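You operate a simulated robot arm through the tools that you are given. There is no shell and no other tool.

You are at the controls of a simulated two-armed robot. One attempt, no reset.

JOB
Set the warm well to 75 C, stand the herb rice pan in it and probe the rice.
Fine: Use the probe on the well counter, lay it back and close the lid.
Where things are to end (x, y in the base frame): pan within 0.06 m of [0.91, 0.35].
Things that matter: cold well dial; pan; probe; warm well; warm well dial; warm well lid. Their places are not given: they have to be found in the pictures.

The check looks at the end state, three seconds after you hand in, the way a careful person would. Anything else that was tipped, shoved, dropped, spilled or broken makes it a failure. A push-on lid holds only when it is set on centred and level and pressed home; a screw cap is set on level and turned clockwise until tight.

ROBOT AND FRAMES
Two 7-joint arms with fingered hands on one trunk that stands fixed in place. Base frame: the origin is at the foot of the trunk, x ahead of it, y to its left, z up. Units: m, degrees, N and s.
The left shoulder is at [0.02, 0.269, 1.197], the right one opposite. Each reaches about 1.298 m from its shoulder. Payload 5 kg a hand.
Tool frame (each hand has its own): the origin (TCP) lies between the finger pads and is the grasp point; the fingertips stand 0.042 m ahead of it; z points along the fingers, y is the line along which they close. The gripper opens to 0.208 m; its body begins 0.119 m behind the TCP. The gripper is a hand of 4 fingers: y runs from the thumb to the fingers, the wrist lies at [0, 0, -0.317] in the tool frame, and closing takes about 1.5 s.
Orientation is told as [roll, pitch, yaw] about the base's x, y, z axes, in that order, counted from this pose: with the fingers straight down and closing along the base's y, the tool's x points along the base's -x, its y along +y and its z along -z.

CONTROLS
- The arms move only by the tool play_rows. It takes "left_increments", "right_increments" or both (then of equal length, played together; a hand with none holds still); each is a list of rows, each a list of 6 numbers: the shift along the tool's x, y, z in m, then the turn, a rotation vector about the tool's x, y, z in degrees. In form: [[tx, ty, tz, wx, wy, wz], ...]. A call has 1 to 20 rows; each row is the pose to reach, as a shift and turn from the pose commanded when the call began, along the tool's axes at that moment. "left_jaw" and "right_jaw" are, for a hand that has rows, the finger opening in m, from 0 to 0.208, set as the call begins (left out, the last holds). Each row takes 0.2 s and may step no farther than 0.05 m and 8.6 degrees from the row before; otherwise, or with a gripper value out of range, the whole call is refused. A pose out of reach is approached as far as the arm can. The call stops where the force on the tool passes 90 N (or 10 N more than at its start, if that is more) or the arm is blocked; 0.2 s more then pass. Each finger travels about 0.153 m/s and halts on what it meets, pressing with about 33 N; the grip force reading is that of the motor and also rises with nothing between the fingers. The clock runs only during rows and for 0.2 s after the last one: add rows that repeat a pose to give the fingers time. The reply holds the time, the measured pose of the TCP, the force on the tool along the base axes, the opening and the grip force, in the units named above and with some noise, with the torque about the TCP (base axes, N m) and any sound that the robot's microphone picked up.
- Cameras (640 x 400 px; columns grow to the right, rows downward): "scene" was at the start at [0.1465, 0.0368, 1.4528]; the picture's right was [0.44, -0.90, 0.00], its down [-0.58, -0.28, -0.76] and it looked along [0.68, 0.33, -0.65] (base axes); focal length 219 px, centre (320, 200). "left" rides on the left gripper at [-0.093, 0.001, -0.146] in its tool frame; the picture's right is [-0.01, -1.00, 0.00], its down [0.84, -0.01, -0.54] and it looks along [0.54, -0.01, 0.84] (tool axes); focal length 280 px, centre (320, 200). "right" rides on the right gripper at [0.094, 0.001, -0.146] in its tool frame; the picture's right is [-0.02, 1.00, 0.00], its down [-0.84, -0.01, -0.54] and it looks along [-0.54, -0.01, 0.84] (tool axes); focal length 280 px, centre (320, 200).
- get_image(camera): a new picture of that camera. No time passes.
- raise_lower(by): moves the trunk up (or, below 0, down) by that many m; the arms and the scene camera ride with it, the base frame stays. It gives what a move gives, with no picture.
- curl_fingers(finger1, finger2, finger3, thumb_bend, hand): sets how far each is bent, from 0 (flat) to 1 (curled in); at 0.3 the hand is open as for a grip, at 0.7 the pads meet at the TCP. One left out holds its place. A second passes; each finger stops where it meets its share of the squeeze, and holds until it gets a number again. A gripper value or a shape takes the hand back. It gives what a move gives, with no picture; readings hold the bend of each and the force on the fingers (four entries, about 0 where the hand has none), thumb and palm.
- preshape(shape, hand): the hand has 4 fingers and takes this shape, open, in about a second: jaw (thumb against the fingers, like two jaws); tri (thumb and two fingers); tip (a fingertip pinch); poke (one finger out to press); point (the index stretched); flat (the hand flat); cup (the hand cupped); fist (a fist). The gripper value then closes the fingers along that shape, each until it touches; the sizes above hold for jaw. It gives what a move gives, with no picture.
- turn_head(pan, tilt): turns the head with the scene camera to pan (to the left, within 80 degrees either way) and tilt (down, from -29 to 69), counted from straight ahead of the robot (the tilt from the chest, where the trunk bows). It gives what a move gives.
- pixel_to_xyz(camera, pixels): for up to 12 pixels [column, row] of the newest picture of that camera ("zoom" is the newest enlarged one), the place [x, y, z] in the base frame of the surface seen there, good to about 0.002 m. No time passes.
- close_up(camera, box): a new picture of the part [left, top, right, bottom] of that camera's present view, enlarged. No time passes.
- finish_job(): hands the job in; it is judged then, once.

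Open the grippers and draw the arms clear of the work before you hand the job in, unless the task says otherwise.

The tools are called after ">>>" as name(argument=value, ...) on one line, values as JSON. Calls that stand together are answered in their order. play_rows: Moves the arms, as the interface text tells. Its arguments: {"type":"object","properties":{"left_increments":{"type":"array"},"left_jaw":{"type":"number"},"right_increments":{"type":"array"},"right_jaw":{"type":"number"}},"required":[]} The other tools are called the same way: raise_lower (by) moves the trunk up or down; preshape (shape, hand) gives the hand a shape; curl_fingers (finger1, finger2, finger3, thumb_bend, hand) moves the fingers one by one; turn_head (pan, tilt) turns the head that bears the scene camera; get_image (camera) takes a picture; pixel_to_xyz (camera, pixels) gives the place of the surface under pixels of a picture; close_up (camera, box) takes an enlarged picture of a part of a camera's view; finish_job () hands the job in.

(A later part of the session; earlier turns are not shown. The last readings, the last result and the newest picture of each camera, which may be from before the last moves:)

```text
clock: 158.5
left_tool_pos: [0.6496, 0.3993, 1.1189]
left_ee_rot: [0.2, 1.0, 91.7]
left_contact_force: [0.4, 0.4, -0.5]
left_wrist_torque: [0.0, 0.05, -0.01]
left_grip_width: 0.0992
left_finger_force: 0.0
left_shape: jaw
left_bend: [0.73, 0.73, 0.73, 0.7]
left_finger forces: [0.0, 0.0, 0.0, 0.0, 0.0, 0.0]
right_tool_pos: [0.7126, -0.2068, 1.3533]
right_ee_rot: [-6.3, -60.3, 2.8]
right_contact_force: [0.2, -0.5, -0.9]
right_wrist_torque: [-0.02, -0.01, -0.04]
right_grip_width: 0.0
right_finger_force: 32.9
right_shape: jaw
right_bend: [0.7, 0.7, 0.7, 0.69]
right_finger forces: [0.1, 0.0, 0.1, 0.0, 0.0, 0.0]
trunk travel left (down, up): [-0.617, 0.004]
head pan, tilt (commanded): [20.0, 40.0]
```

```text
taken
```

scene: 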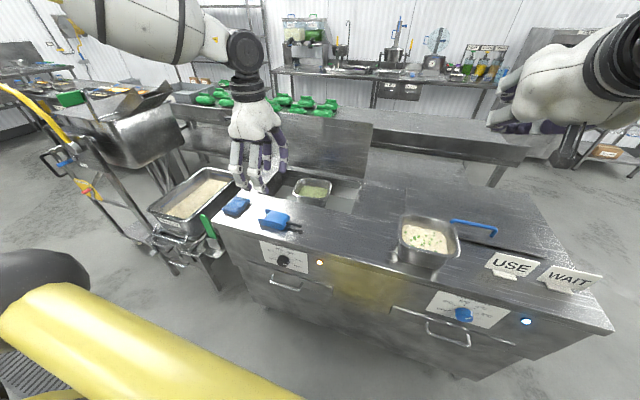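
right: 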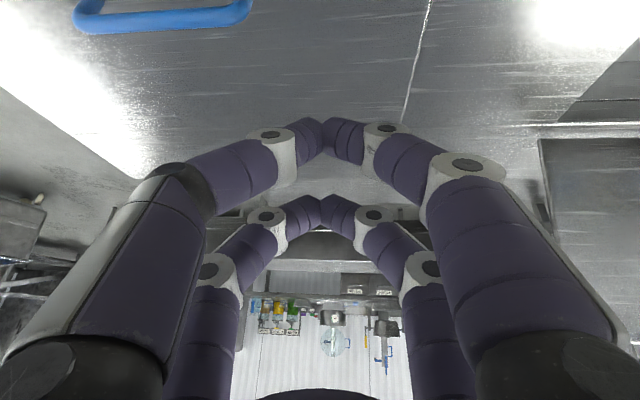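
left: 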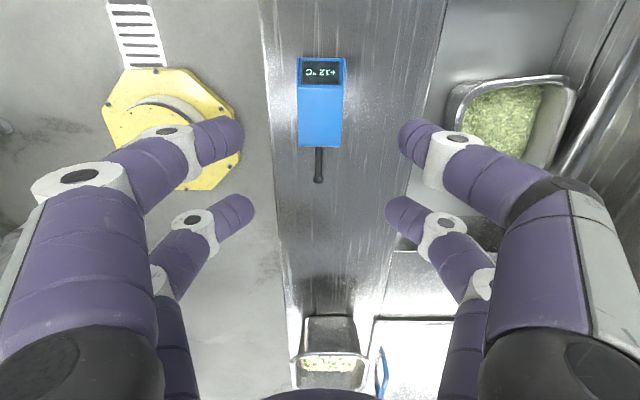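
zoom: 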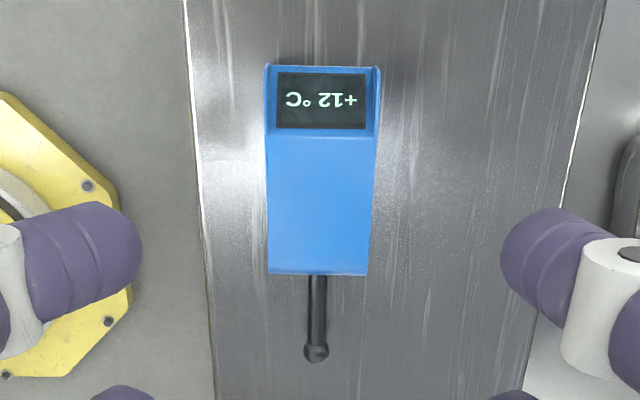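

The display is back at ambient +12 °C. Now the lid: I measure where its top edge and faces are.

>>> close_up(camera="scene", box=[240, 80, 400, 220])

>>> pixel_to_xyz(camera="scene", pixels=[[290, 116], [320, 119], [350, 122], [370, 126], [330, 140], [330, 160], [330, 172], [365, 150], [366, 178], [300, 150]])

```text
2.86 times, centred on (320, 150) of scene
```

zoom: 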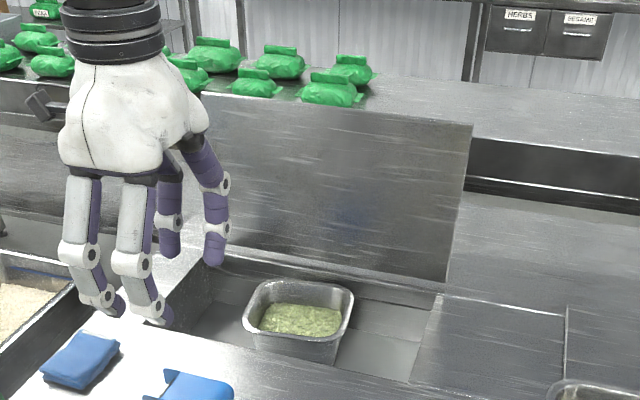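

```text
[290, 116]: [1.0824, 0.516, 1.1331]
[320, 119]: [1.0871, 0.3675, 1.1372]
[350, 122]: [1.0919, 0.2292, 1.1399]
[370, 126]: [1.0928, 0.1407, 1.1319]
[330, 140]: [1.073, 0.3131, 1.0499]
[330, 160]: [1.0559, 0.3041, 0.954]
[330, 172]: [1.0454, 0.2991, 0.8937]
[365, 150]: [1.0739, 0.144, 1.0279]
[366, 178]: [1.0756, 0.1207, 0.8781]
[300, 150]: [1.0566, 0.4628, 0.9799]
```

The lid leans ~10° past vertical, its top edge at about (1.09, y, 1.145). I'll hook its top edge with the left hand: tilt the yaw-90 hand forward ~65° and move to (0.92,0.35,1.27).

>>> play_rows(left_increments=[[0.0073, -0.0336, -0.0188, 8.1, 0, 0], [0.0145, -0.0671, -0.0375, 16.2, 0, 0], [0.0218, -0.1007, -0.0563, 24.4, 0, 0], [0.029, -0.1343, -0.075, 32.5, 0, 0], [0.0363, -0.1678, -0.0938, 40.6, 0, 0], [0.0435, -0.2014, -0.1125, 48.7, 0, 0], [0.0508, -0.2349, -0.1313, 56.9, 0, 0], [0.058, -0.2685, -0.15, 65, 0, 0]])

>>> get_image(camera="left")

>>> get_image(camera="scene")

```text
clock: 160.3
left_tool_pos: [0.9232, 0.3544, 1.2695]
left_ee_rot: [-64.8, 1.1, 91.8]
left_contact_force: [0.9, 0.2, 0.8]
left_wrist_torque: [-0.01, 0.06, -0.03]
left_grip_width: 0.1
left_finger_force: 0.1
left_shape: jaw
left_bend: [0.73, 0.73, 0.73, 0.7]
left_finger forces: [0.0, 0.0, 0.0, 0.0, 0.0, 0.1]
right_tool_pos: [0.7127, -0.2059, 1.3515]
right_ee_rot: [-6.5, -60.2, 2.9]
right_contact_force: [0.9, 1.4, -1.3]
right_wrist_torque: [-0.08, -0.01, -0.1]
right_grip_width: 0.0
right_finger_force: 33.1
right_shape: jaw
right_bend: [0.7, 0.7, 0.7, 0.69]
right_finger forces: [0.1, 0.0, 0.1, 0.0, 0.0, 0.0]
trunk travel left (down, up): [-0.617, 0.004]
head pan, tilt (commanded): [20.0, 40.0]
```

```text
taken
```

left: 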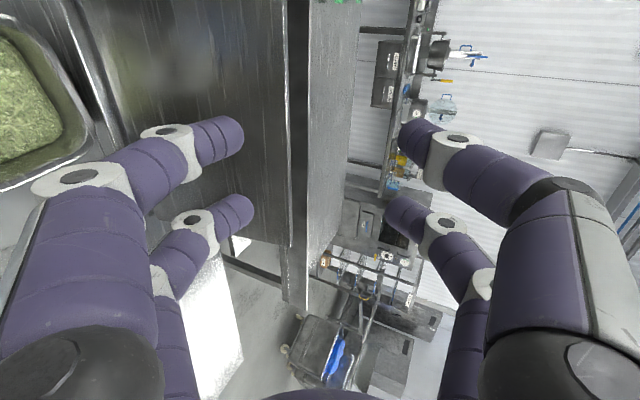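

```text
taken
```

scene: 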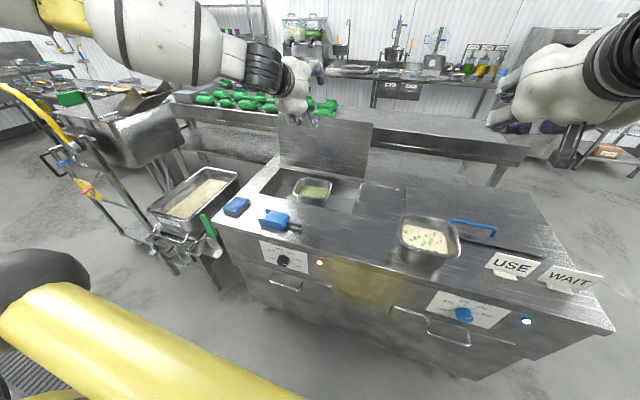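

The hand is in place above. To hook the lid's edge I curl fingers 1 and 2 (lower side) fully and keep finger 3 and the thumb (upper side) moderately bent, then look at the shape.

>>> curl_fingers(hand="left", finger1=1.0, finger2=1.0, finger3=0.55, thumb_bend=0.55)

>>> get_image(camera="left")

>>> close_up(camera="scene", box=[220, 40, 400, 180])

```text
clock: 161.3
left_tool_pos: [0.9214, 0.353, 1.2727]
left_ee_rot: [-65.0, 1.1, 91.7]
left_contact_force: [-0.2, -0.8, 1.1]
left_wrist_torque: [0.03, 0.01, 0.01]
left_grip_width: 0.0746
left_finger_force: 0.0
left_shape: fingers
left_bend: [1.0, 1.0, 0.55, 0.55]
left_finger forces: [0.0, 0.0, 0.0, 0.1, 0.1, 0.1]
right_tool_pos: [0.7106, -0.207, 1.353]
right_ee_rot: [-6.3, -60.4, 2.8]
right_contact_force: [-0.4, 0.0, 0.2]
right_wrist_torque: [0.02, 0.03, -0.01]
right_grip_width: 0.0
right_finger_force: 33.1
right_shape: jaw
right_bend: [0.7, 0.7, 0.7, 0.69]
right_finger forces: [0.0, 0.0, 0.0, 0.0, 0.0, 0.0]
trunk travel left (down, up): [-0.617, 0.004]
head pan, tilt (commanded): [20.0, 40.0]
```

```text
taken
```

left: 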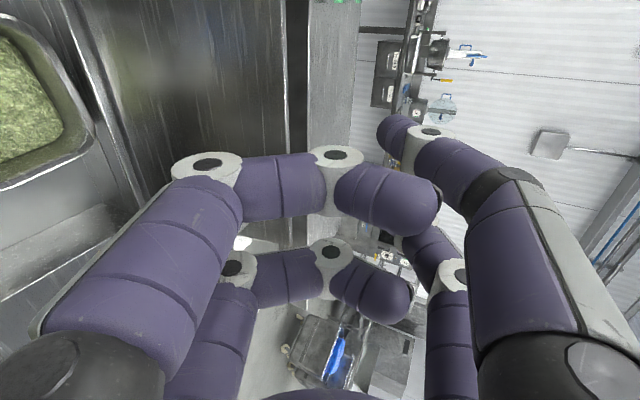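

```text
2.86 times, centred on (310, 110) of scene
```

zoom: 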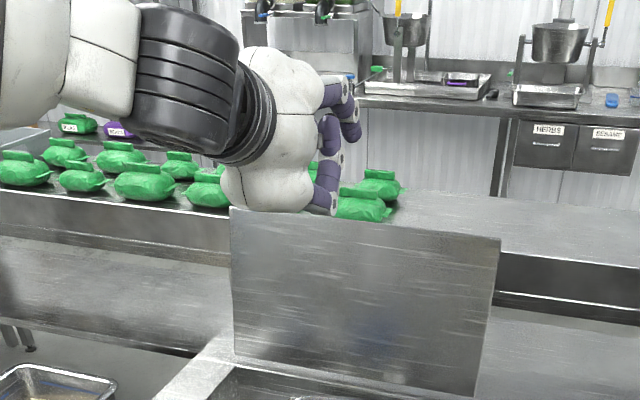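

I measure the fingertips' positions in this shape.

>>> pixel_to_xyz(camera="left", pixels=[[384, 132], [395, 145], [430, 210], [405, 300], [410, 240], [335, 200], [330, 275], [290, 160], [270, 60], [290, 240]])

```text
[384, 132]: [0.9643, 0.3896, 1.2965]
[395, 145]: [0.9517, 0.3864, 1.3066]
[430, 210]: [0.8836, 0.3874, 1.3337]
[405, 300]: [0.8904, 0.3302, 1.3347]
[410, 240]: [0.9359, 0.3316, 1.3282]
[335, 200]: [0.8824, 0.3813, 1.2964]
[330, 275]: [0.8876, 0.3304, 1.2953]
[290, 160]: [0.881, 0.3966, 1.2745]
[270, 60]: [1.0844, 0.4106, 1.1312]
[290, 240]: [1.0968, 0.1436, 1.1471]
```

I also measure along the upper finger to know the hook's shape.

>>> pixel_to_xyz(camera="left", pixels=[[432, 133], [415, 130], [450, 155], [480, 175], [500, 195], [530, 210], [560, 260], [430, 235], [455, 275]])

```text
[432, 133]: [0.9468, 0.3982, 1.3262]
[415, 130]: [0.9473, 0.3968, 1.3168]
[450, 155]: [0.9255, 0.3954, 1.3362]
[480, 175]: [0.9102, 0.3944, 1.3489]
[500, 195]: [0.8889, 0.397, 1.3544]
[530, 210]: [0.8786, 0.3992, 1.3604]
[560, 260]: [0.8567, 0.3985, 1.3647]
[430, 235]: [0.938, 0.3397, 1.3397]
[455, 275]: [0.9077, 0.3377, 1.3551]
```

The upper finger forms a good downward hook. I move it over the lid's top edge and then down behind it (TCP to ≈(1.088,0.353,1.111)).

>>> play_rows(left_increments=[[0.001, 0.0036, 0.0384, 0, 0, 0], [0.002, 0.0072, 0.0769, 0, 0, 0], [0.003, 0.0109, 0.1153, 0, 0, 0], [0.004, 0.0145, 0.1538, 0, 0, 0], [0.005, 0.0181, 0.1922, 0, 0, 0]])

>>> get_image(camera="left")

```text
clock: 162.5
left_tool_pos: [1.0893, 0.3519, 1.1693]
left_ee_rot: [-64.8, 1.0, 91.8]
left_contact_force: [2.4, 0.5, 0.1]
left_wrist_torque: [-0.05, 0.04, -0.1]
left_grip_width: 0.0743
left_finger_force: 0.0
left_shape: fingers
left_bend: [1.0, 1.0, 0.55, 0.55]
left_finger forces: [0.0, 0.0, 0.0, 0.0, 0.0, 0.0]
right_tool_pos: [0.7133, -0.2063, 1.3511]
right_ee_rot: [-6.4, -60.2, 2.9]
right_contact_force: [1.4, 0.2, -1.2]
right_wrist_torque: [-0.1, -0.03, -0.11]
right_grip_width: 0.0
right_finger_force: 33.7
right_shape: jaw
right_bend: [0.7, 0.7, 0.7, 0.69]
right_finger forces: [0.0, 0.0, 0.1, 0.0, 0.0, 0.0]
trunk travel left (down, up): [-0.617, 0.004]
head pan, tilt (commanded): [20.0, 40.0]
```

```text
taken
```

left: 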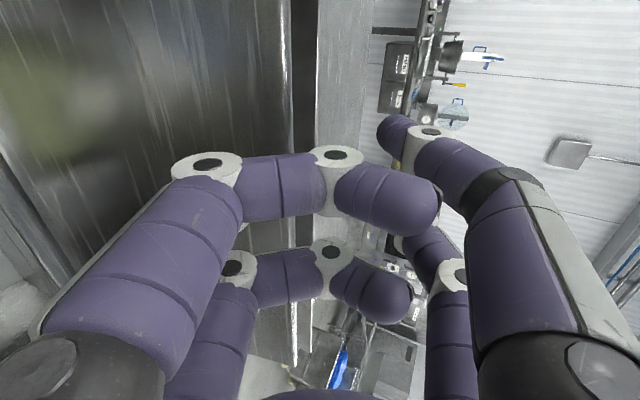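

I check the tip against the lid edge from this view.

>>> pixel_to_xyz(camera="left", pixels=[[384, 132], [415, 135], [280, 60], [288, 60], [294, 60], [270, 100], [288, 120], [310, 60]])

>>> close_up(camera="left", box=[230, 40, 430, 180])

```text
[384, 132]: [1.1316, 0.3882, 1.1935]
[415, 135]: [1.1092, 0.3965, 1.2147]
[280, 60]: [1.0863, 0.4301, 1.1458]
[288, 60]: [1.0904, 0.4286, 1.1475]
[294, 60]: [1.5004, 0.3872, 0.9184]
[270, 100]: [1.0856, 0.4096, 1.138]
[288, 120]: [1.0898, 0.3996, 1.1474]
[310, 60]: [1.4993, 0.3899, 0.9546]
```

```text
2.86 times, centred on (330, 110) of left
```

zoom: 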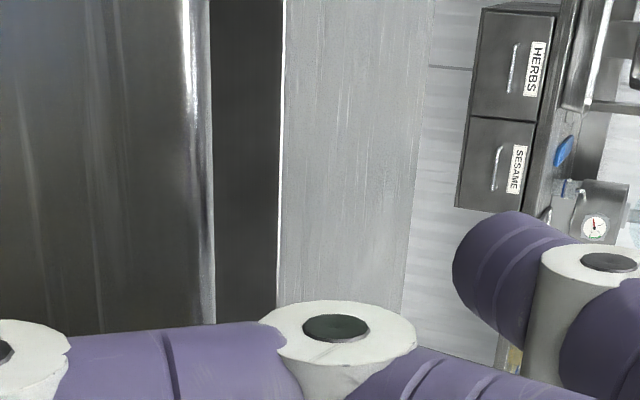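

The tip (x≈1.13) is beyond the lid's edge (x≈1.086–1.10, z 1.147). I lower the hook 0.055 m behind it.

>>> play_rows(left_increments=[[0, 0.0249, 0.0116, 0, 0, 0], [0, 0.0498, 0.0232, 0, 0, 0]])

>>> get_image(camera="left")

```text
clock: 163.1
left_tool_pos: [1.0842, 0.3517, 1.1221]
left_ee_rot: [-65.2, 1.0, 91.6]
left_contact_force: [-1.3, 0.2, 2.7]
left_wrist_torque: [0.02, 0.18, 0.01]
left_grip_width: 0.0745
left_finger_force: 0.0
left_shape: fingers
left_bend: [1.0, 1.0, 0.55, 0.55]
left_finger forces: [0.0, 0.1, 0.0, 0.0, 0.1, 0.0]
left hand out of reach, approached as far as the arm can: row 2
right_tool_pos: [0.7096, -0.2079, 1.3543]
right_ee_rot: [-6.4, -60.6, 2.8]
right_contact_force: [-0.6, 0.0, 0.6]
right_wrist_torque: [0.02, 0.04, 0.02]
right_grip_width: 0.0001
right_finger_force: 32.8
right_shape: jaw
right_bend: [0.7, 0.7, 0.7, 0.69]
right_finger forces: [0.0, 0.0, 0.0, 0.0, 0.1, 0.0]
trunk travel left (down, up): [-0.617, 0.004]
head pan, tilt (commanded): [20.0, 40.0]
```

```text
taken
```

left: 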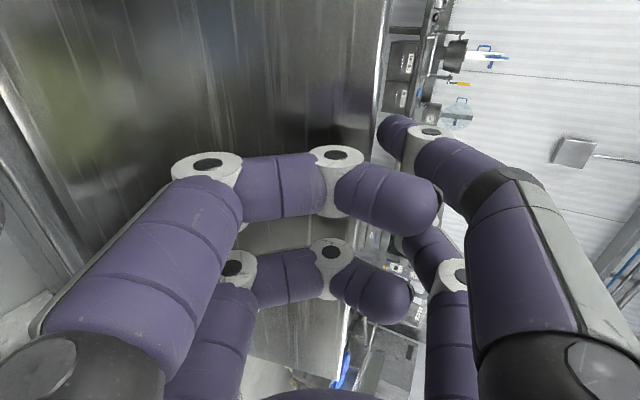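

The arm stopped slightly short; I lower the trunk by 1.7 cm so the fingertip gets behind the lid edge.

>>> raise_lower(by=-0.017)

>>> get_image(camera="left")

>>> pixel_to_xyz(camera="left", pixels=[[384, 132], [415, 135], [375, 60], [368, 60], [382, 20], [360, 130]])

```text
clock: 163.8
left_tool_pos: [1.0834, 0.3514, 1.1031]
left_ee_rot: [-65.0, 0.9, 91.7]
left_contact_force: [0.6, -0.2, -0.1]
left_wrist_torque: [0.0, 0.03, -0.02]
left_grip_width: 0.0743
left_finger_force: 0.0
left_shape: fingers
left_bend: [1.0, 1.0, 0.55, 0.55]
left_finger forces: [0.0, 0.0, 0.1, 0.0, 0.1, 0.0]
right_tool_pos: [0.7108, -0.2069, 1.3359]
right_ee_rot: [-6.3, -60.4, 2.9]
right_contact_force: [-1.2, 0.7, 0.5]
right_wrist_torque: [-0.02, -0.01, 0.01]
right_grip_width: 0.0
right_finger_force: 33.3
right_shape: jaw
right_bend: [0.7, 0.7, 0.7, 0.69]
right_finger forces: [0.0, 0.0, 0.0, 0.0, 0.0, 0.1]
trunk travel left (down, up): [-0.6, 0.021]
head pan, tilt (commanded): [20.0, 40.0]
```

```text
taken
```

left: 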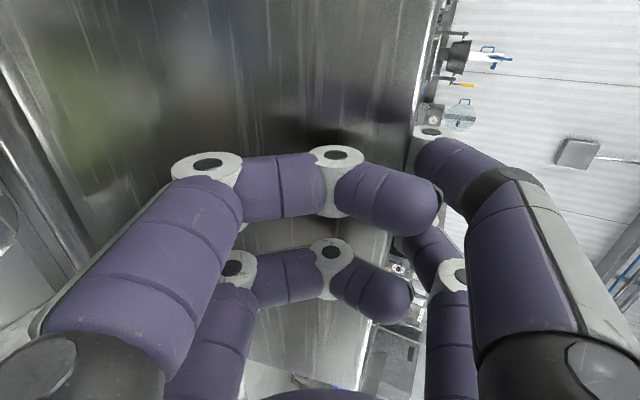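

```text
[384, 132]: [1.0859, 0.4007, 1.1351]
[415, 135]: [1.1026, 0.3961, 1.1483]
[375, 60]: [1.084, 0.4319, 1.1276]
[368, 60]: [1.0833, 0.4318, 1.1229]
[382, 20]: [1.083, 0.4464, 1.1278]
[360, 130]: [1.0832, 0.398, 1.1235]
```

The hook tip is hidden behind the lid's edge. I pull back along the lid's arc to about 80°.

>>> play_rows(left_increments=[[0, 0.0033, -0.0095, 0, 0, 0], [0, 0.0106, -0.0315, 0, 0, 0], [0, 0.0184, -0.0536, 0, 0, 0], [0, 0.0281, -0.0745, 0, 0, 0], [0, 0.0397, -0.0945, 0, 0, 0]])

>>> get_image(camera="left")

>>> close_up(camera="scene", box=[220, 60, 400, 200])

```text
clock: 165.0
left_tool_pos: [0.9802, 0.3486, 1.1046]
left_ee_rot: [-65.1, 1.0, 91.7]
left_contact_force: [2.6, 0.4, 5.0]
left_wrist_torque: [0.12, -0.06, -0.06]
left_grip_width: 0.0756
left_finger_force: 2.6
left_shape: fingers
left_bend: [1.0, 1.0, 0.55, 0.54]
left_finger forces: [0.1, 0.0, 0.0, 0.1, 4.7, 0.1]
right_tool_pos: [0.7099, -0.2067, 1.3359]
right_ee_rot: [-6.3, -60.3, 2.8]
right_contact_force: [-1.0, 0.4, 0.4]
right_wrist_torque: [0.02, 0.03, 0.02]
right_grip_width: 0.0001
right_finger_force: 32.5
right_shape: jaw
right_bend: [0.7, 0.7, 0.7, 0.69]
right_finger forces: [0.1, 0.0, 0.0, 0.0, 0.0, 0.0]
trunk travel left (down, up): [-0.6, 0.021]
head pan, tilt (commanded): [20.0, 40.0]
```

```text
taken
```

left: 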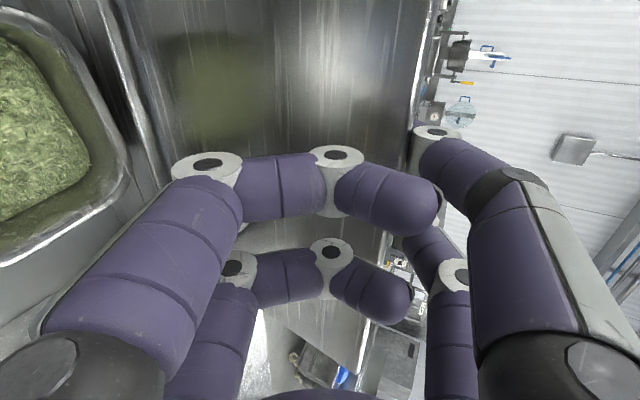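

```text
2.86 times, centred on (310, 130) of scene
```

zoom: 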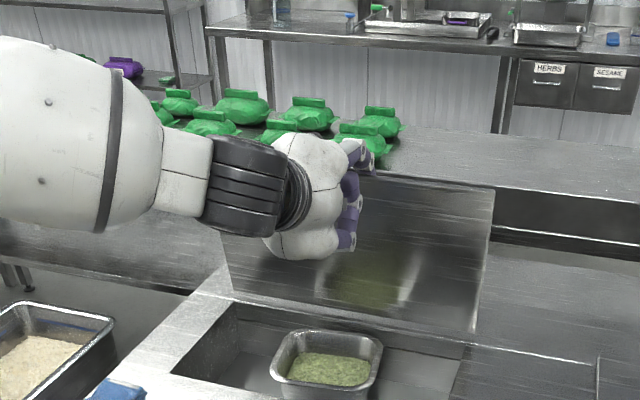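

The lid follows the hook with only ~5 N. I continue the arc down to about 50°.

>>> play_rows(left_increments=[[0, 0.0129, -0.0194, 0, 0, 0], [0, 0.0272, -0.037, 0, 0, 0], [0, 0.0437, -0.0535, 0, 0, 0], [0, 0.0613, -0.0685, 0, 0, 0], [0, 0.08, -0.0818, 0, 0, 0], [0, 0.0999, -0.0935, 0, 0, 0]])

>>> get_image(camera="left")

>>> close_up(camera="scene", box=[220, 60, 400, 200])

```text
clock: 166.4
left_tool_pos: [0.8558, 0.3443, 1.0542]
left_ee_rot: [-64.9, 1.1, 91.7]
left_contact_force: [0.7, 1.2, 1.0]
left_wrist_torque: [-0.01, 0.0, -0.05]
left_grip_width: 0.0746
left_finger_force: 0.7
left_shape: fingers
left_bend: [1.0, 1.0, 0.55, 0.55]
left_finger forces: [0.0, 0.0, 0.0, 0.1, 0.5, 0.0]
right_tool_pos: [0.7113, -0.2066, 1.3365]
right_ee_rot: [-6.3, -60.3, 2.8]
right_contact_force: [-0.6, 0.7, 0.6]
right_wrist_torque: [-0.02, 0.0, -0.05]
right_grip_width: 0.0001
right_finger_force: 33.6
right_shape: jaw
right_bend: [0.7, 0.7, 0.7, 0.69]
right_finger forces: [0.0, 0.0, 0.0, 0.0, 0.0, 0.1]
trunk travel left (down, up): [-0.6, 0.021]
head pan, tilt (commanded): [20.0, 40.0]
```

```text
taken
```

left: 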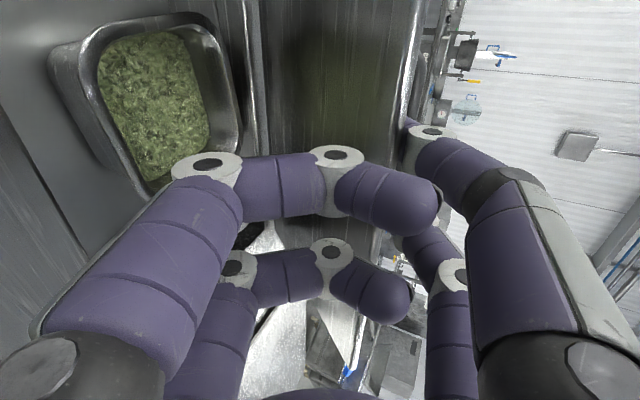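

```text
2.86 times, centred on (310, 130) of scene
```

zoom: 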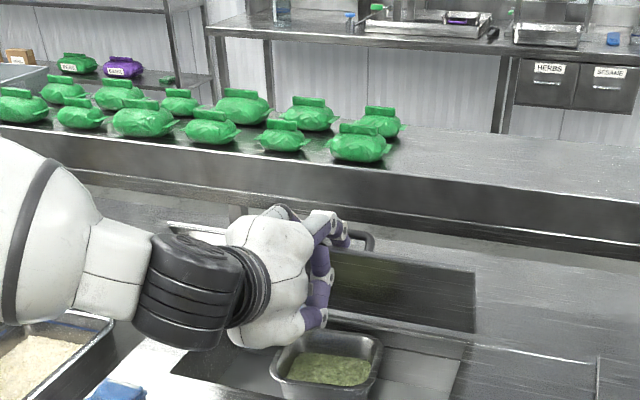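

The lid is at ~48° and holds by friction. I lift the hook off upward, then close the hand to push the lid down from above, away from the handle.

>>> play_rows(left_increments=[[0, -0.0362, -0.0169, 0, 0, 0], [0, -0.0725, -0.0338, 0, 0, 0], [0, -0.1, -0.06, 0, 0, 0]])

>>> get_image(camera="scene")

>>> get_image(camera="left")

```text
clock: 167.2
left_tool_pos: [0.8408, 0.3456, 1.1713]
left_ee_rot: [-64.9, 1.0, 91.6]
left_contact_force: [-1.0, -1.1, -0.3]
left_wrist_torque: [0.03, -0.07, 0.06]
left_grip_width: 0.0744
left_finger_force: 0.0
left_shape: fingers
left_bend: [1.0, 1.0, 0.55, 0.55]
left_finger forces: [0.0, 0.0, 0.0, 0.1, 0.0, 0.0]
right_tool_pos: [0.7089, -0.2079, 1.3369]
right_ee_rot: [-6.3, -60.5, 2.8]
right_contact_force: [-1.5, -0.4, 0.4]
right_wrist_torque: [0.04, -0.02, 0.04]
right_grip_width: 0.0
right_finger_force: 32.8
right_shape: jaw
right_bend: [0.7, 0.7, 0.7, 0.69]
right_finger forces: [0.0, 0.1, 0.0, 0.1, 0.0, 0.0]
trunk travel left (down, up): [-0.6, 0.021]
head pan, tilt (commanded): [20.0, 40.0]
```

```text
taken
```

scene: 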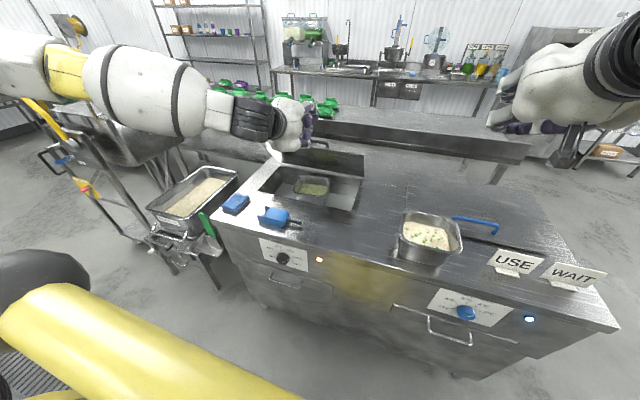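

```text
taken
```

left: 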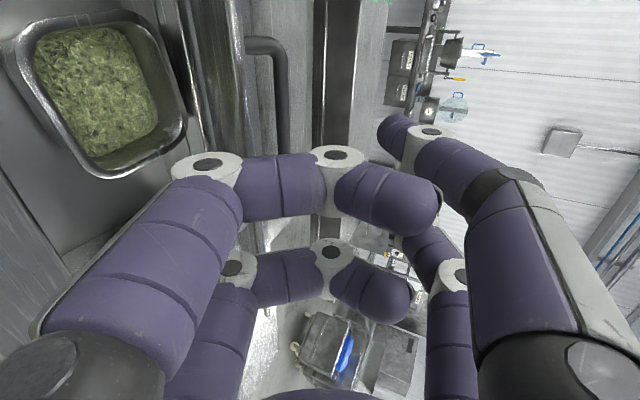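

The lid stays at ~48°. I reshape the left hand to closed jaw, reduce the tilt to 25° and move it above the lid's left part at (0.86,0.48,1.23), away from the handle.

>>> play_rows(left_increments=[[-0.02, -0.02, 0, 0, 0, 0], [-0.043, -0.035, -0.001, -8, 0, 0], [-0.066, -0.043, -0.0015, -16, 0, 0], [-0.089, -0.05, -0.002, -24, 0, 0], [-0.112, -0.058, -0.0027, -32, 0, 0], [-0.1344, -0.0646, -0.0033, -40, 0, 0], [-0.1344, -0.0646, -0.0033, -40, 0, 0]], left_jaw=0.0)

>>> get_image(camera="left")

>>> get_image(camera="scene")

```text
clock: 168.8
left_tool_pos: [0.8623, 0.484, 1.2304]
left_ee_rot: [-25.0, 1.0, 91.7]
left_contact_force: [-0.4, 0.3, -0.3]
left_wrist_torque: [-0.06, -0.05, 0.0]
left_grip_width: 0.0
left_finger_force: 33.2
left_shape: jaw
left_bend: [0.74, 0.7, 0.7, 0.68]
left_finger forces: [0.0, 0.0, 0.1, 0.0, 0.0, 0.0]
right_tool_pos: [0.7098, -0.2061, 1.3365]
right_ee_rot: [-6.4, -60.3, 2.8]
right_contact_force: [-0.4, 0.9, -0.1]
right_wrist_torque: [0.03, 0.01, -0.02]
right_grip_width: 0.0
right_finger_force: 33.0
right_shape: jaw
right_bend: [0.7, 0.7, 0.7, 0.69]
right_finger forces: [0.1, 0.0, 0.1, 0.0, 0.0, 0.0]
trunk travel left (down, up): [-0.6, 0.021]
head pan, tilt (commanded): [20.0, 40.0]
```

```text
taken
```

left: 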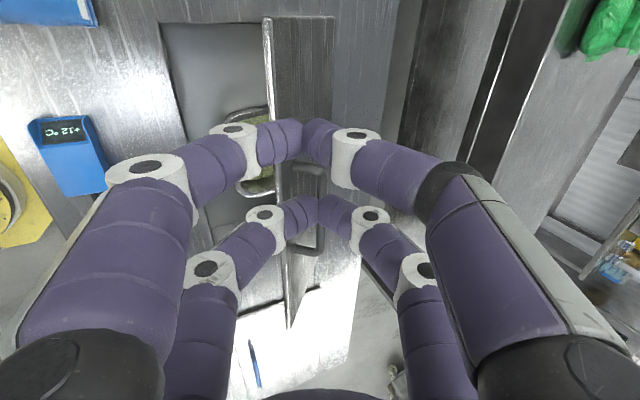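

```text
taken
```

scene: 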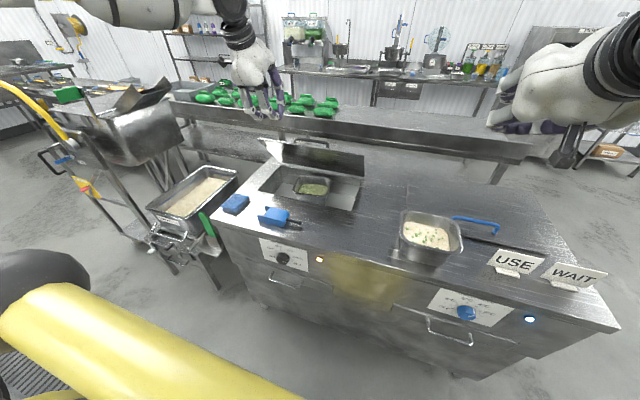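

I measure the lid's front edge and the handle from this view.

>>> pixel_to_xyz(camera="left", pixels=[[270, 60], [278, 100], [300, 60], [320, 60], [285, 300], [318, 245], [305, 108], [333, 60]])

```text
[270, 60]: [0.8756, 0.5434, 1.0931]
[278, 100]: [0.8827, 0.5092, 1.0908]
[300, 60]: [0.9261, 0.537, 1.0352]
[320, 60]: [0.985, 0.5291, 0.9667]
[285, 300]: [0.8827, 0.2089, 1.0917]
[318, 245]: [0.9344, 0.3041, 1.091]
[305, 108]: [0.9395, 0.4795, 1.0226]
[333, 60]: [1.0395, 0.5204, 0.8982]
```

The lid is at 50°. Before lowering the trunk to push it closed, I raise the right hand another 0.12 m and place the left tip over the lid (TCP x≈0.897).

>>> play_rows(right_increments=[[-0.035, 0, -0.02, 0, 0, 0], [-0.07, 0, -0.04, 0, 0, 0], [-0.104, 0, -0.059, 0, 0, 0]], left_increments=[[0, -0.0105, 0.005, 0, 0, 0], [0, -0.021, 0.01, 0, 0, 0], [0, -0.0317, 0.0148, 0, 0, 0]])

>>> raise_lower(by=-0.1)

>>> get_image(camera="left")

```text
clock: 169.6
left_tool_pos: [0.8975, 0.4837, 1.2302]
left_ee_rot: [-25.0, 0.9, 91.7]
left_contact_force: [-1.4, 0.1, 0.1]
left_wrist_torque: [-0.05, -0.12, 0.01]
left_grip_width: 0.0
left_finger_force: 33.0
left_shape: jaw
left_bend: [0.74, 0.7, 0.7, 0.68]
left_finger forces: [0.1, 0.0, 0.1, 0.1, 0.0, 0.0]
right_tool_pos: [0.7096, -0.2003, 1.4554]
right_ee_rot: [-6.5, -60.5, 2.9]
right_contact_force: [-1.0, -0.3, -0.7]
right_wrist_torque: [-0.02, -0.04, -0.04]
right_grip_width: 0.0
right_finger_force: 32.7
right_shape: jaw
right_bend: [0.7, 0.7, 0.7, 0.69]
right_finger forces: [0.0, 0.1, 0.0, 0.0, 0.0, 0.0]
trunk travel left (down, up): [-0.6, 0.021]
head pan, tilt (commanded): [20.0, 40.0]
```

```text
clock: 170.9
left_tool_pos: [0.8989, 0.4831, 1.128]
left_ee_rot: [-25.0, 0.9, 91.7]
left_contact_force: [0.0, -0.3, 0.2]
left_wrist_torque: [-0.01, 0.03, -0.02]
left_grip_width: 0.0
left_finger_force: 33.5
left_shape: jaw
left_bend: [0.74, 0.7, 0.7, 0.68]
left_finger forces: [0.0, 0.0, 0.1, 0.0, 0.1, 0.0]
right_tool_pos: [0.711, -0.2004, 1.356]
right_ee_rot: [-6.3, -60.4, 2.9]
right_contact_force: [0.0, -0.4, 0.7]
right_wrist_torque: [0.0, 0.03, -0.01]
right_grip_width: 0.0002
right_finger_force: 33.3
right_shape: jaw
right_bend: [0.7, 0.7, 0.7, 0.69]
right_finger forces: [0.0, 0.0, 0.0, 0.0, 0.0, 0.0]
trunk travel left (down, up): [-0.5, 0.121]
head pan, tilt (commanded): [20.0, 40.0]
```

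```text
taken
```

left: 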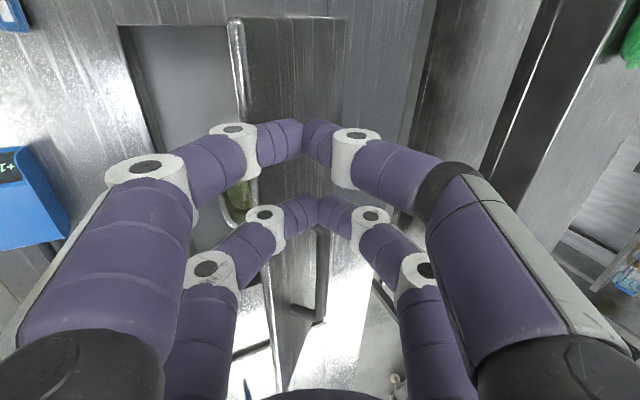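

I lower further to touch and begin pushing the lid.

>>> raise_lower(by=-0.06)

>>> raise_lower(by=-0.04)

>>> get_image(camera="left")

>>> get_image(camera="scene")

```text
clock: 171.9
left_tool_pos: [0.8974, 0.4836, 1.07]
left_ee_rot: [-25.0, 1.0, 91.7]
left_contact_force: [-0.1, 0.2, 0.8]
left_wrist_torque: [0.02, -0.06, 0.01]
left_grip_width: 0.0
left_finger_force: 33.0
left_shape: jaw
left_bend: [0.74, 0.7, 0.7, 0.68]
left_finger forces: [0.1, 0.0, 0.1, 0.1, 0.0, 0.0]
right_tool_pos: [0.7096, -0.2009, 1.297]
right_ee_rot: [-6.4, -60.5, 2.7]
right_contact_force: [-0.7, -0.7, 0.7]
right_wrist_torque: [0.02, 0.01, 0.03]
right_grip_width: 0.0002
right_finger_force: 33.0
right_shape: jaw
right_bend: [0.7, 0.7, 0.7, 0.69]
right_finger forces: [0.0, 0.0, 0.0, 0.0, 0.0, 0.0]
trunk travel left (down, up): [-0.44, 0.181]
head pan, tilt (commanded): [20.0, 40.0]
```

```text
clock: 172.7
left_tool_pos: [0.8958, 0.4835, 1.0302]
left_ee_rot: [-25.0, 1.0, 91.6]
left_contact_force: [-1.3, 0.0, 1.1]
left_wrist_torque: [0.01, -0.04, 0.03]
left_grip_width: 0.0
left_finger_force: 33.4
left_shape: jaw
left_bend: [0.74, 0.7, 0.7, 0.68]
left_finger forces: [0.1, 0.1, 0.1, 0.0, 0.0, 0.0]
right_tool_pos: [0.7116, -0.2001, 1.2563]
right_ee_rot: [-6.3, -60.5, 2.8]
right_contact_force: [-1.3, 0.2, -0.1]
right_wrist_torque: [0.0, 0.02, 0.02]
right_grip_width: 0.0001
right_finger_force: 32.9
right_shape: jaw
right_bend: [0.7, 0.7, 0.7, 0.69]
right_finger forces: [0.0, 0.0, 0.0, 0.0, 0.0, 0.2]
trunk travel left (down, up): [-0.4, 0.221]
head pan, tilt (commanded): [20.0, 40.0]
```

```text
taken
```

left: 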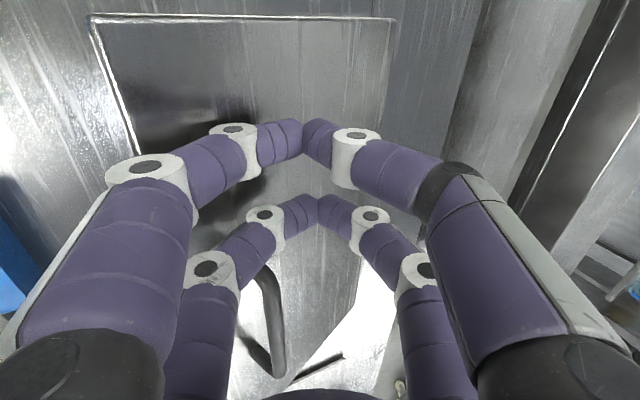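

```text
taken
```

scene: 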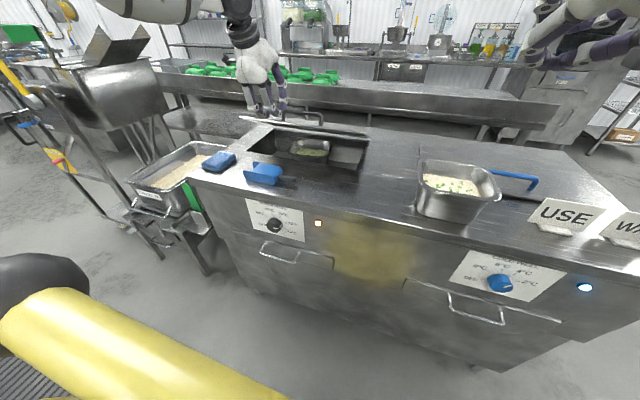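

The lid is going down smoothly (~25–30° now). I continue pushing down.

>>> raise_lower(by=-0.05)

>>> raise_lower(by=-0.03)

>>> get_image(camera="left")

>>> get_image(camera="scene")

```text
clock: 173.6
left_tool_pos: [0.8981, 0.4835, 0.9804]
left_ee_rot: [-25.1, 1.0, 91.7]
left_contact_force: [-0.6, 0.1, 1.4]
left_wrist_torque: [0.01, -0.06, 0.01]
left_grip_width: 0.0
left_finger_force: 33.0
left_shape: jaw
left_bend: [0.74, 0.7, 0.7, 0.68]
left_finger forces: [0.0, 0.1, 0.0, 0.0, 0.0, 0.0]
right_tool_pos: [0.7106, -0.2011, 1.2075]
right_ee_rot: [-6.3, -60.5, 2.7]
right_contact_force: [-0.9, 0.7, 0.8]
right_wrist_torque: [-0.01, 0.01, 0.01]
right_grip_width: 0.0002
right_finger_force: 32.8
right_shape: jaw
right_bend: [0.7, 0.7, 0.7, 0.69]
right_finger forces: [0.0, 0.0, 0.1, 0.0, 0.1, 0.1]
trunk travel left (down, up): [-0.35, 0.271]
head pan, tilt (commanded): [20.0, 40.0]
```

```text
clock: 174.4
left_tool_pos: [0.8977, 0.4825, 0.9497]
left_ee_rot: [-25.1, 1.0, 91.6]
left_contact_force: [-0.8, 0.2, 1.4]
left_wrist_torque: [0.05, -0.03, -0.01]
left_grip_width: 0.0001
left_finger_force: 33.4
left_shape: jaw
left_bend: [0.74, 0.7, 0.7, 0.68]
left_finger forces: [0.0, 0.0, 0.0, 0.0, 0.0, 0.0]
right_tool_pos: [0.71, -0.2003, 1.1776]
right_ee_rot: [-6.3, -60.6, 2.8]
right_contact_force: [-0.3, 0.0, -0.6]
right_wrist_torque: [0.0, 0.03, 0.0]
right_grip_width: 0.0
right_finger_force: 33.7
right_shape: jaw
right_bend: [0.7, 0.7, 0.7, 0.69]
right_finger forces: [0.0, 0.1, 0.1, 0.0, 0.0, 0.1]
trunk travel left (down, up): [-0.32, 0.301]
head pan, tilt (commanded): [20.0, 40.0]
```

```text
taken
```

left: 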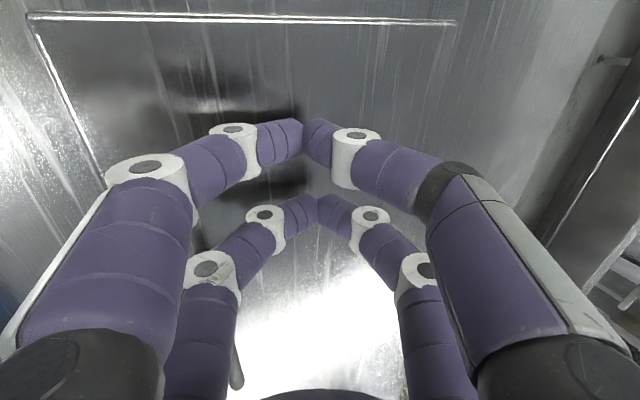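

```text
taken
```

scene: 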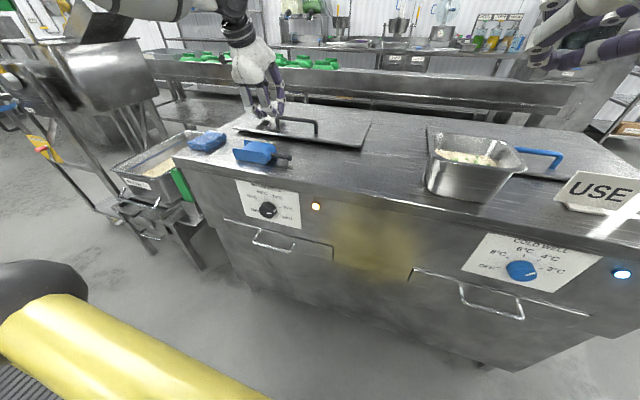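

The lid is nearly closed. I push the last centimetres gently until contact force builds.

>>> raise_lower(by=-0.012)

>>> raise_lower(by=-0.008)

```text
clock: 175.0
left_tool_pos: [0.8981, 0.4827, 0.9369]
left_ee_rot: [-24.9, 1.0, 91.7]
left_contact_force: [1.6, 0.3, 4.2]
left_wrist_torque: [0.12, -0.03, -0.07]
left_grip_width: 0.0001
left_finger_force: 33.1
left_shape: jaw
left_bend: [0.74, 0.7, 0.7, 0.68]
left_finger forces: [0.1, 0.0, 0.0, 0.0, 0.2, 0.1]
right_tool_pos: [0.7106, -0.2004, 1.1642]
right_ee_rot: [-6.3, -60.5, 2.7]
right_contact_force: [-0.3, 0.4, -0.2]
right_wrist_torque: [0.01, 0.01, -0.01]
right_grip_width: 0.0
right_finger_force: 33.1
right_shape: jaw
right_bend: [0.7, 0.7, 0.7, 0.69]
right_finger forces: [0.1, 0.1, 0.1, 0.1, 0.1, 0.1]
trunk travel left (down, up): [-0.308, 0.313]
head pan, tilt (commanded): [20.0, 40.0]
```

```text
clock: 175.6
left_tool_pos: [0.8972, 0.4828, 0.9355]
left_ee_rot: [-25.3, 0.9, 91.7]
left_contact_force: [-5.4, 3.5, 40.0]
left_wrist_torque: [0.93, 0.49, 0.24]
left_grip_width: 0.0001
left_finger_force: 33.5
left_shape: jaw
left_bend: [0.75, 0.7, 0.7, 0.68]
left_finger forces: [0.0, 0.1, 0.0, 0.1, 0.0, 0.0]
right_tool_pos: [0.708, -0.2011, 1.1578]
right_ee_rot: [-6.2, -60.5, 2.7]
right_contact_force: [-0.8, -0.1, 1.1]
right_wrist_torque: [0.0, -0.01, 0.04]
right_grip_width: 0.0003
right_finger_force: 32.7
right_shape: jaw
right_bend: [0.7, 0.7, 0.7, 0.69]
right_finger forces: [0.1, 0.0, 0.0, 0.0, 0.1, 0.1]
trunk travel left (down, up): [-0.3, 0.321]
head pan, tilt (commanded): [20.0, 40.0]
```

The lid is pressed home (40 N). I raise the trunk and inspect the closed lid.

>>> raise_lower(by=0.25)

>>> get_image(camera="left")

>>> get_image(camera="scene")

>>> close_up(camera="scene", box=[210, 110, 410, 260])

```text
clock: 178.1
left_tool_pos: [0.8984, 0.4834, 1.178]
left_ee_rot: [-24.9, 1.0, 91.7]
left_contact_force: [0.6, 0.3, -0.6]
left_wrist_torque: [0.0, -0.01, -0.03]
left_grip_width: 0.0
left_finger_force: 32.7
left_shape: jaw
left_bend: [0.74, 0.7, 0.7, 0.68]
left_finger forces: [0.1, 0.0, 0.1, 0.1, 0.1, 0.0]
right_tool_pos: [0.7126, -0.2002, 1.4049]
right_ee_rot: [-6.2, -60.3, 2.8]
right_contact_force: [0.2, 1.2, -0.3]
right_wrist_torque: [-0.01, 0.0, 0.03]
right_grip_width: 0.0
right_finger_force: 33.1
right_shape: jaw
right_bend: [0.7, 0.7, 0.7, 0.69]
right_finger forces: [0.0, 0.0, 0.0, 0.0, 0.1, 0.1]
trunk travel left (down, up): [-0.55, 0.071]
head pan, tilt (commanded): [20.0, 40.0]
```

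```text
taken
```

left: 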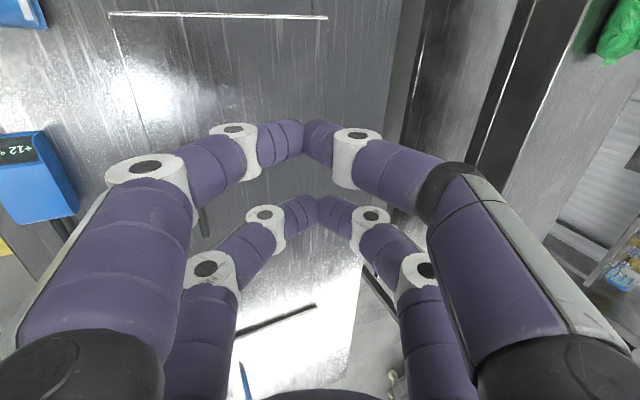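

```text
taken
```

scene: 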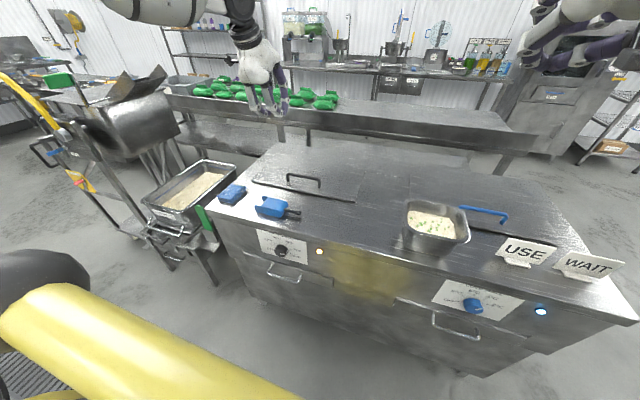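

```text
2.67 times, centred on (310, 185) of scene
```

zoom: 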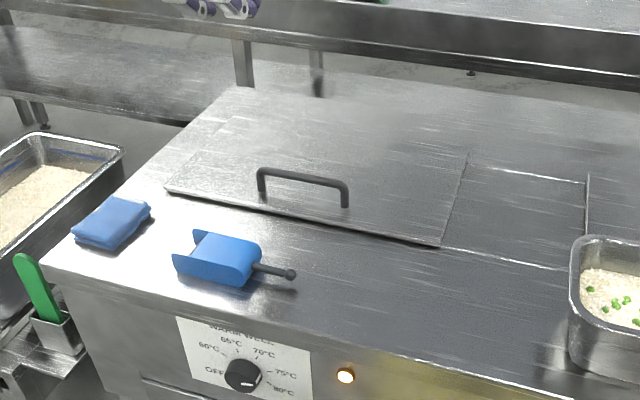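

The lid is closed and the warm indicator glows. I measure the lid height, the cloth's present position, and re-check the dial.

>>> close_up(camera="scene", box=[205, 170, 265, 215])

>>> pixel_to_xyz(camera="zoom", pixels=[[250, 150], [420, 200], [180, 260], [330, 330], [300, 235], [100, 300], [470, 230]])

>>> pixel_to_xyz(camera="scene", pixels=[[260, 181], [300, 188], [350, 198], [280, 170], [345, 180], [320, 165], [355, 202], [256, 183]])

```text
8.89 times, centred on (235, 192) of scene
```

zoom: 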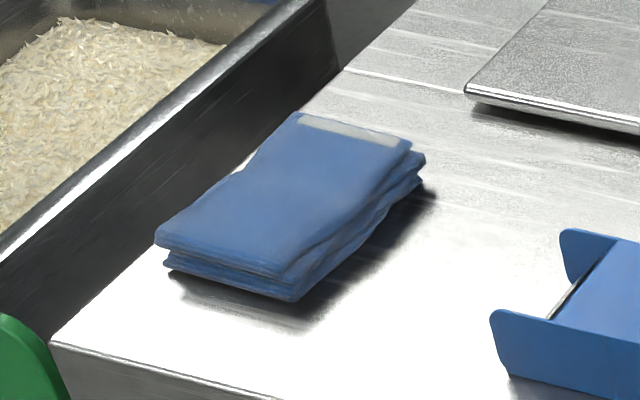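

```text
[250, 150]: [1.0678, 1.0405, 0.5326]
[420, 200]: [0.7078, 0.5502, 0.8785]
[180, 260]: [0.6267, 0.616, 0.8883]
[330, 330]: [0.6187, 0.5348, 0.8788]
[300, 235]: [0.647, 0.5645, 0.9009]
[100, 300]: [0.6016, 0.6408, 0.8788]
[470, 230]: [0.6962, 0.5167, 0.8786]
```

```text
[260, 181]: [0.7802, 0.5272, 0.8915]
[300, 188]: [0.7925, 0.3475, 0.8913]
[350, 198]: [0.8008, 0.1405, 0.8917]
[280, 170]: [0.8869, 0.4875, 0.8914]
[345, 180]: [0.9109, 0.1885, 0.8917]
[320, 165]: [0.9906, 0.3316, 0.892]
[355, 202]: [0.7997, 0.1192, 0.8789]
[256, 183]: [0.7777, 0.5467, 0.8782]
```

The lid's top is uniformly at z≈0.8915, fully closed. I query the cloth's corners.

>>> pixel_to_xyz(camera="zoom", pixels=[[300, 118], [405, 145], [285, 272], [165, 236], [285, 195], [345, 128], [225, 255]])

>>> close_up(camera="scene", box=[255, 225, 335, 285])

>>> close_up(camera="scene", box=[390, 190, 640, 340])

```text
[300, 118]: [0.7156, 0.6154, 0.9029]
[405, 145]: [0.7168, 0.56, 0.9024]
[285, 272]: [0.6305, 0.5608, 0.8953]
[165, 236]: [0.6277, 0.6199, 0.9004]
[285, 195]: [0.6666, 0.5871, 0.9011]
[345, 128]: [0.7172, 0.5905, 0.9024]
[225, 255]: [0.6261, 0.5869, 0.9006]
```

```text
6.67 times, centred on (295, 255) of scene
```

zoom: 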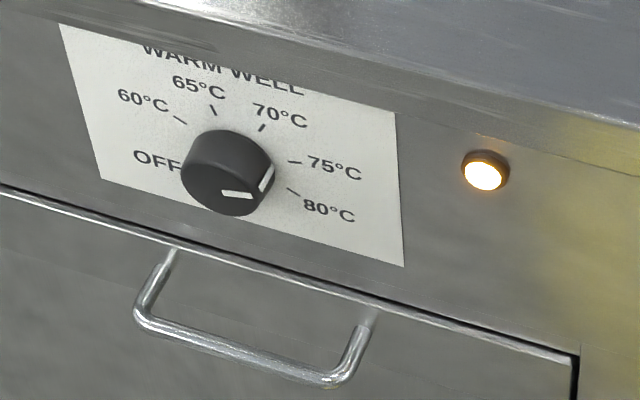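

```text
2.56 times, centred on (515, 265) of scene
```

zoom: 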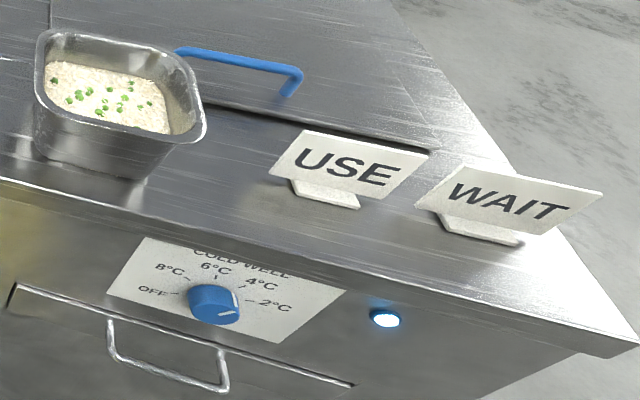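

Everything on the counter looks in place: dial at 75 with the lamp lit, cold dial still at 2 °C, signs and white pan undisturbed, the cloth within ~1 cm of its start. I draw the left hand up and back from the lid.

>>> play_rows(left_increments=[[-0.006, 0.0216, -0.0321, 0, 0, 0], [-0.012, 0.0432, -0.0643, 0, 0, 0], [-0.018, 0.0649, -0.0964, 0, 0, 0], [-0.024, 0.0865, -0.1285, 0, 0, 0], [-0.03, 0.1081, -0.1607, 0, 0, 0], [-0.036, 0.1297, -0.1928, 0, 0, 0]])

>>> get_image(camera="scene")

>>> close_up(camera="scene", box=[265, 230, 315, 270])

```text
clock: 179.5
left_tool_pos: [0.6973, 0.5157, 1.298]
left_ee_rot: [-25.0, 1.1, 91.7]
left_contact_force: [-0.4, -1.1, 0.1]
left_wrist_torque: [-0.01, -0.04, 0.0]
left_grip_width: 0.0
left_finger_force: 33.4
left_shape: jaw
left_bend: [0.74, 0.7, 0.7, 0.68]
left_finger forces: [0.0, 0.0, 0.0, 0.0, 0.0, 0.0]
right_tool_pos: [0.71, -0.2005, 1.4071]
right_ee_rot: [-6.3, -60.5, 2.8]
right_contact_force: [0.3, -1.0, 0.7]
right_wrist_torque: [-0.01, 0.03, 0.01]
right_grip_width: 0.0
right_finger_force: 32.9
right_shape: jaw
right_bend: [0.7, 0.7, 0.7, 0.69]
right_finger forces: [0.1, 0.1, 0.0, 0.0, 0.0, 0.0]
trunk travel left (down, up): [-0.55, 0.071]
head pan, tilt (commanded): [20.0, 40.0]
```

```text
taken
```

scene: 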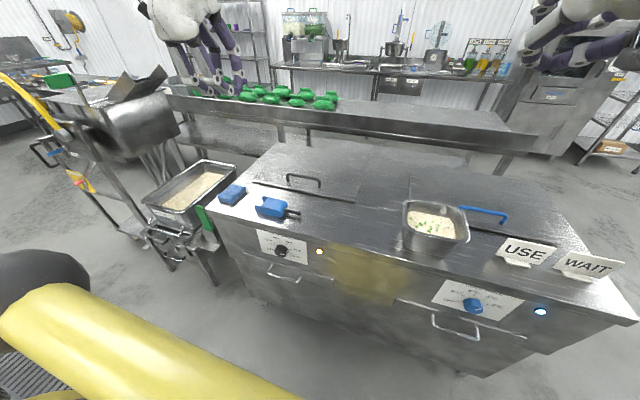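

```text
10.00 times, centred on (290, 250) of scene
```

zoom: 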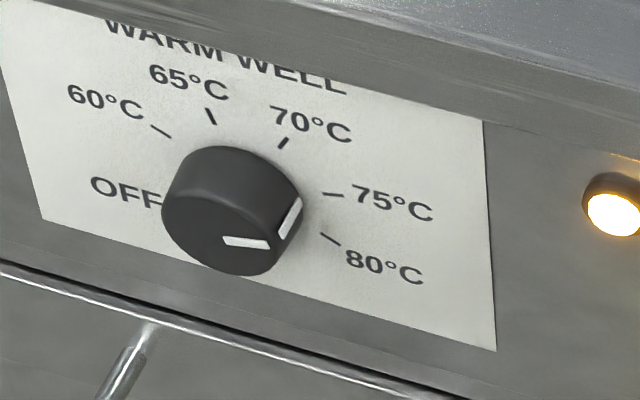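

I re-verify the warm dial's pointer angle numerically.

>>> pixel_to_xyz(camera="zoom", pixels=[[228, 240], [245, 242], [263, 244], [333, 194], [330, 238], [284, 143], [211, 117], [161, 131]])

```text
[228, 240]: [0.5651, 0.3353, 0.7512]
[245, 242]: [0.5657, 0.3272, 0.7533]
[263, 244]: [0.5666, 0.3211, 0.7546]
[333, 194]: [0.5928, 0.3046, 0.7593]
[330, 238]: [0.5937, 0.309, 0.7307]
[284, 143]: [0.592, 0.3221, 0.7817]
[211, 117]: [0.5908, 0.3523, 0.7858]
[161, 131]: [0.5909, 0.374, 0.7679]
```

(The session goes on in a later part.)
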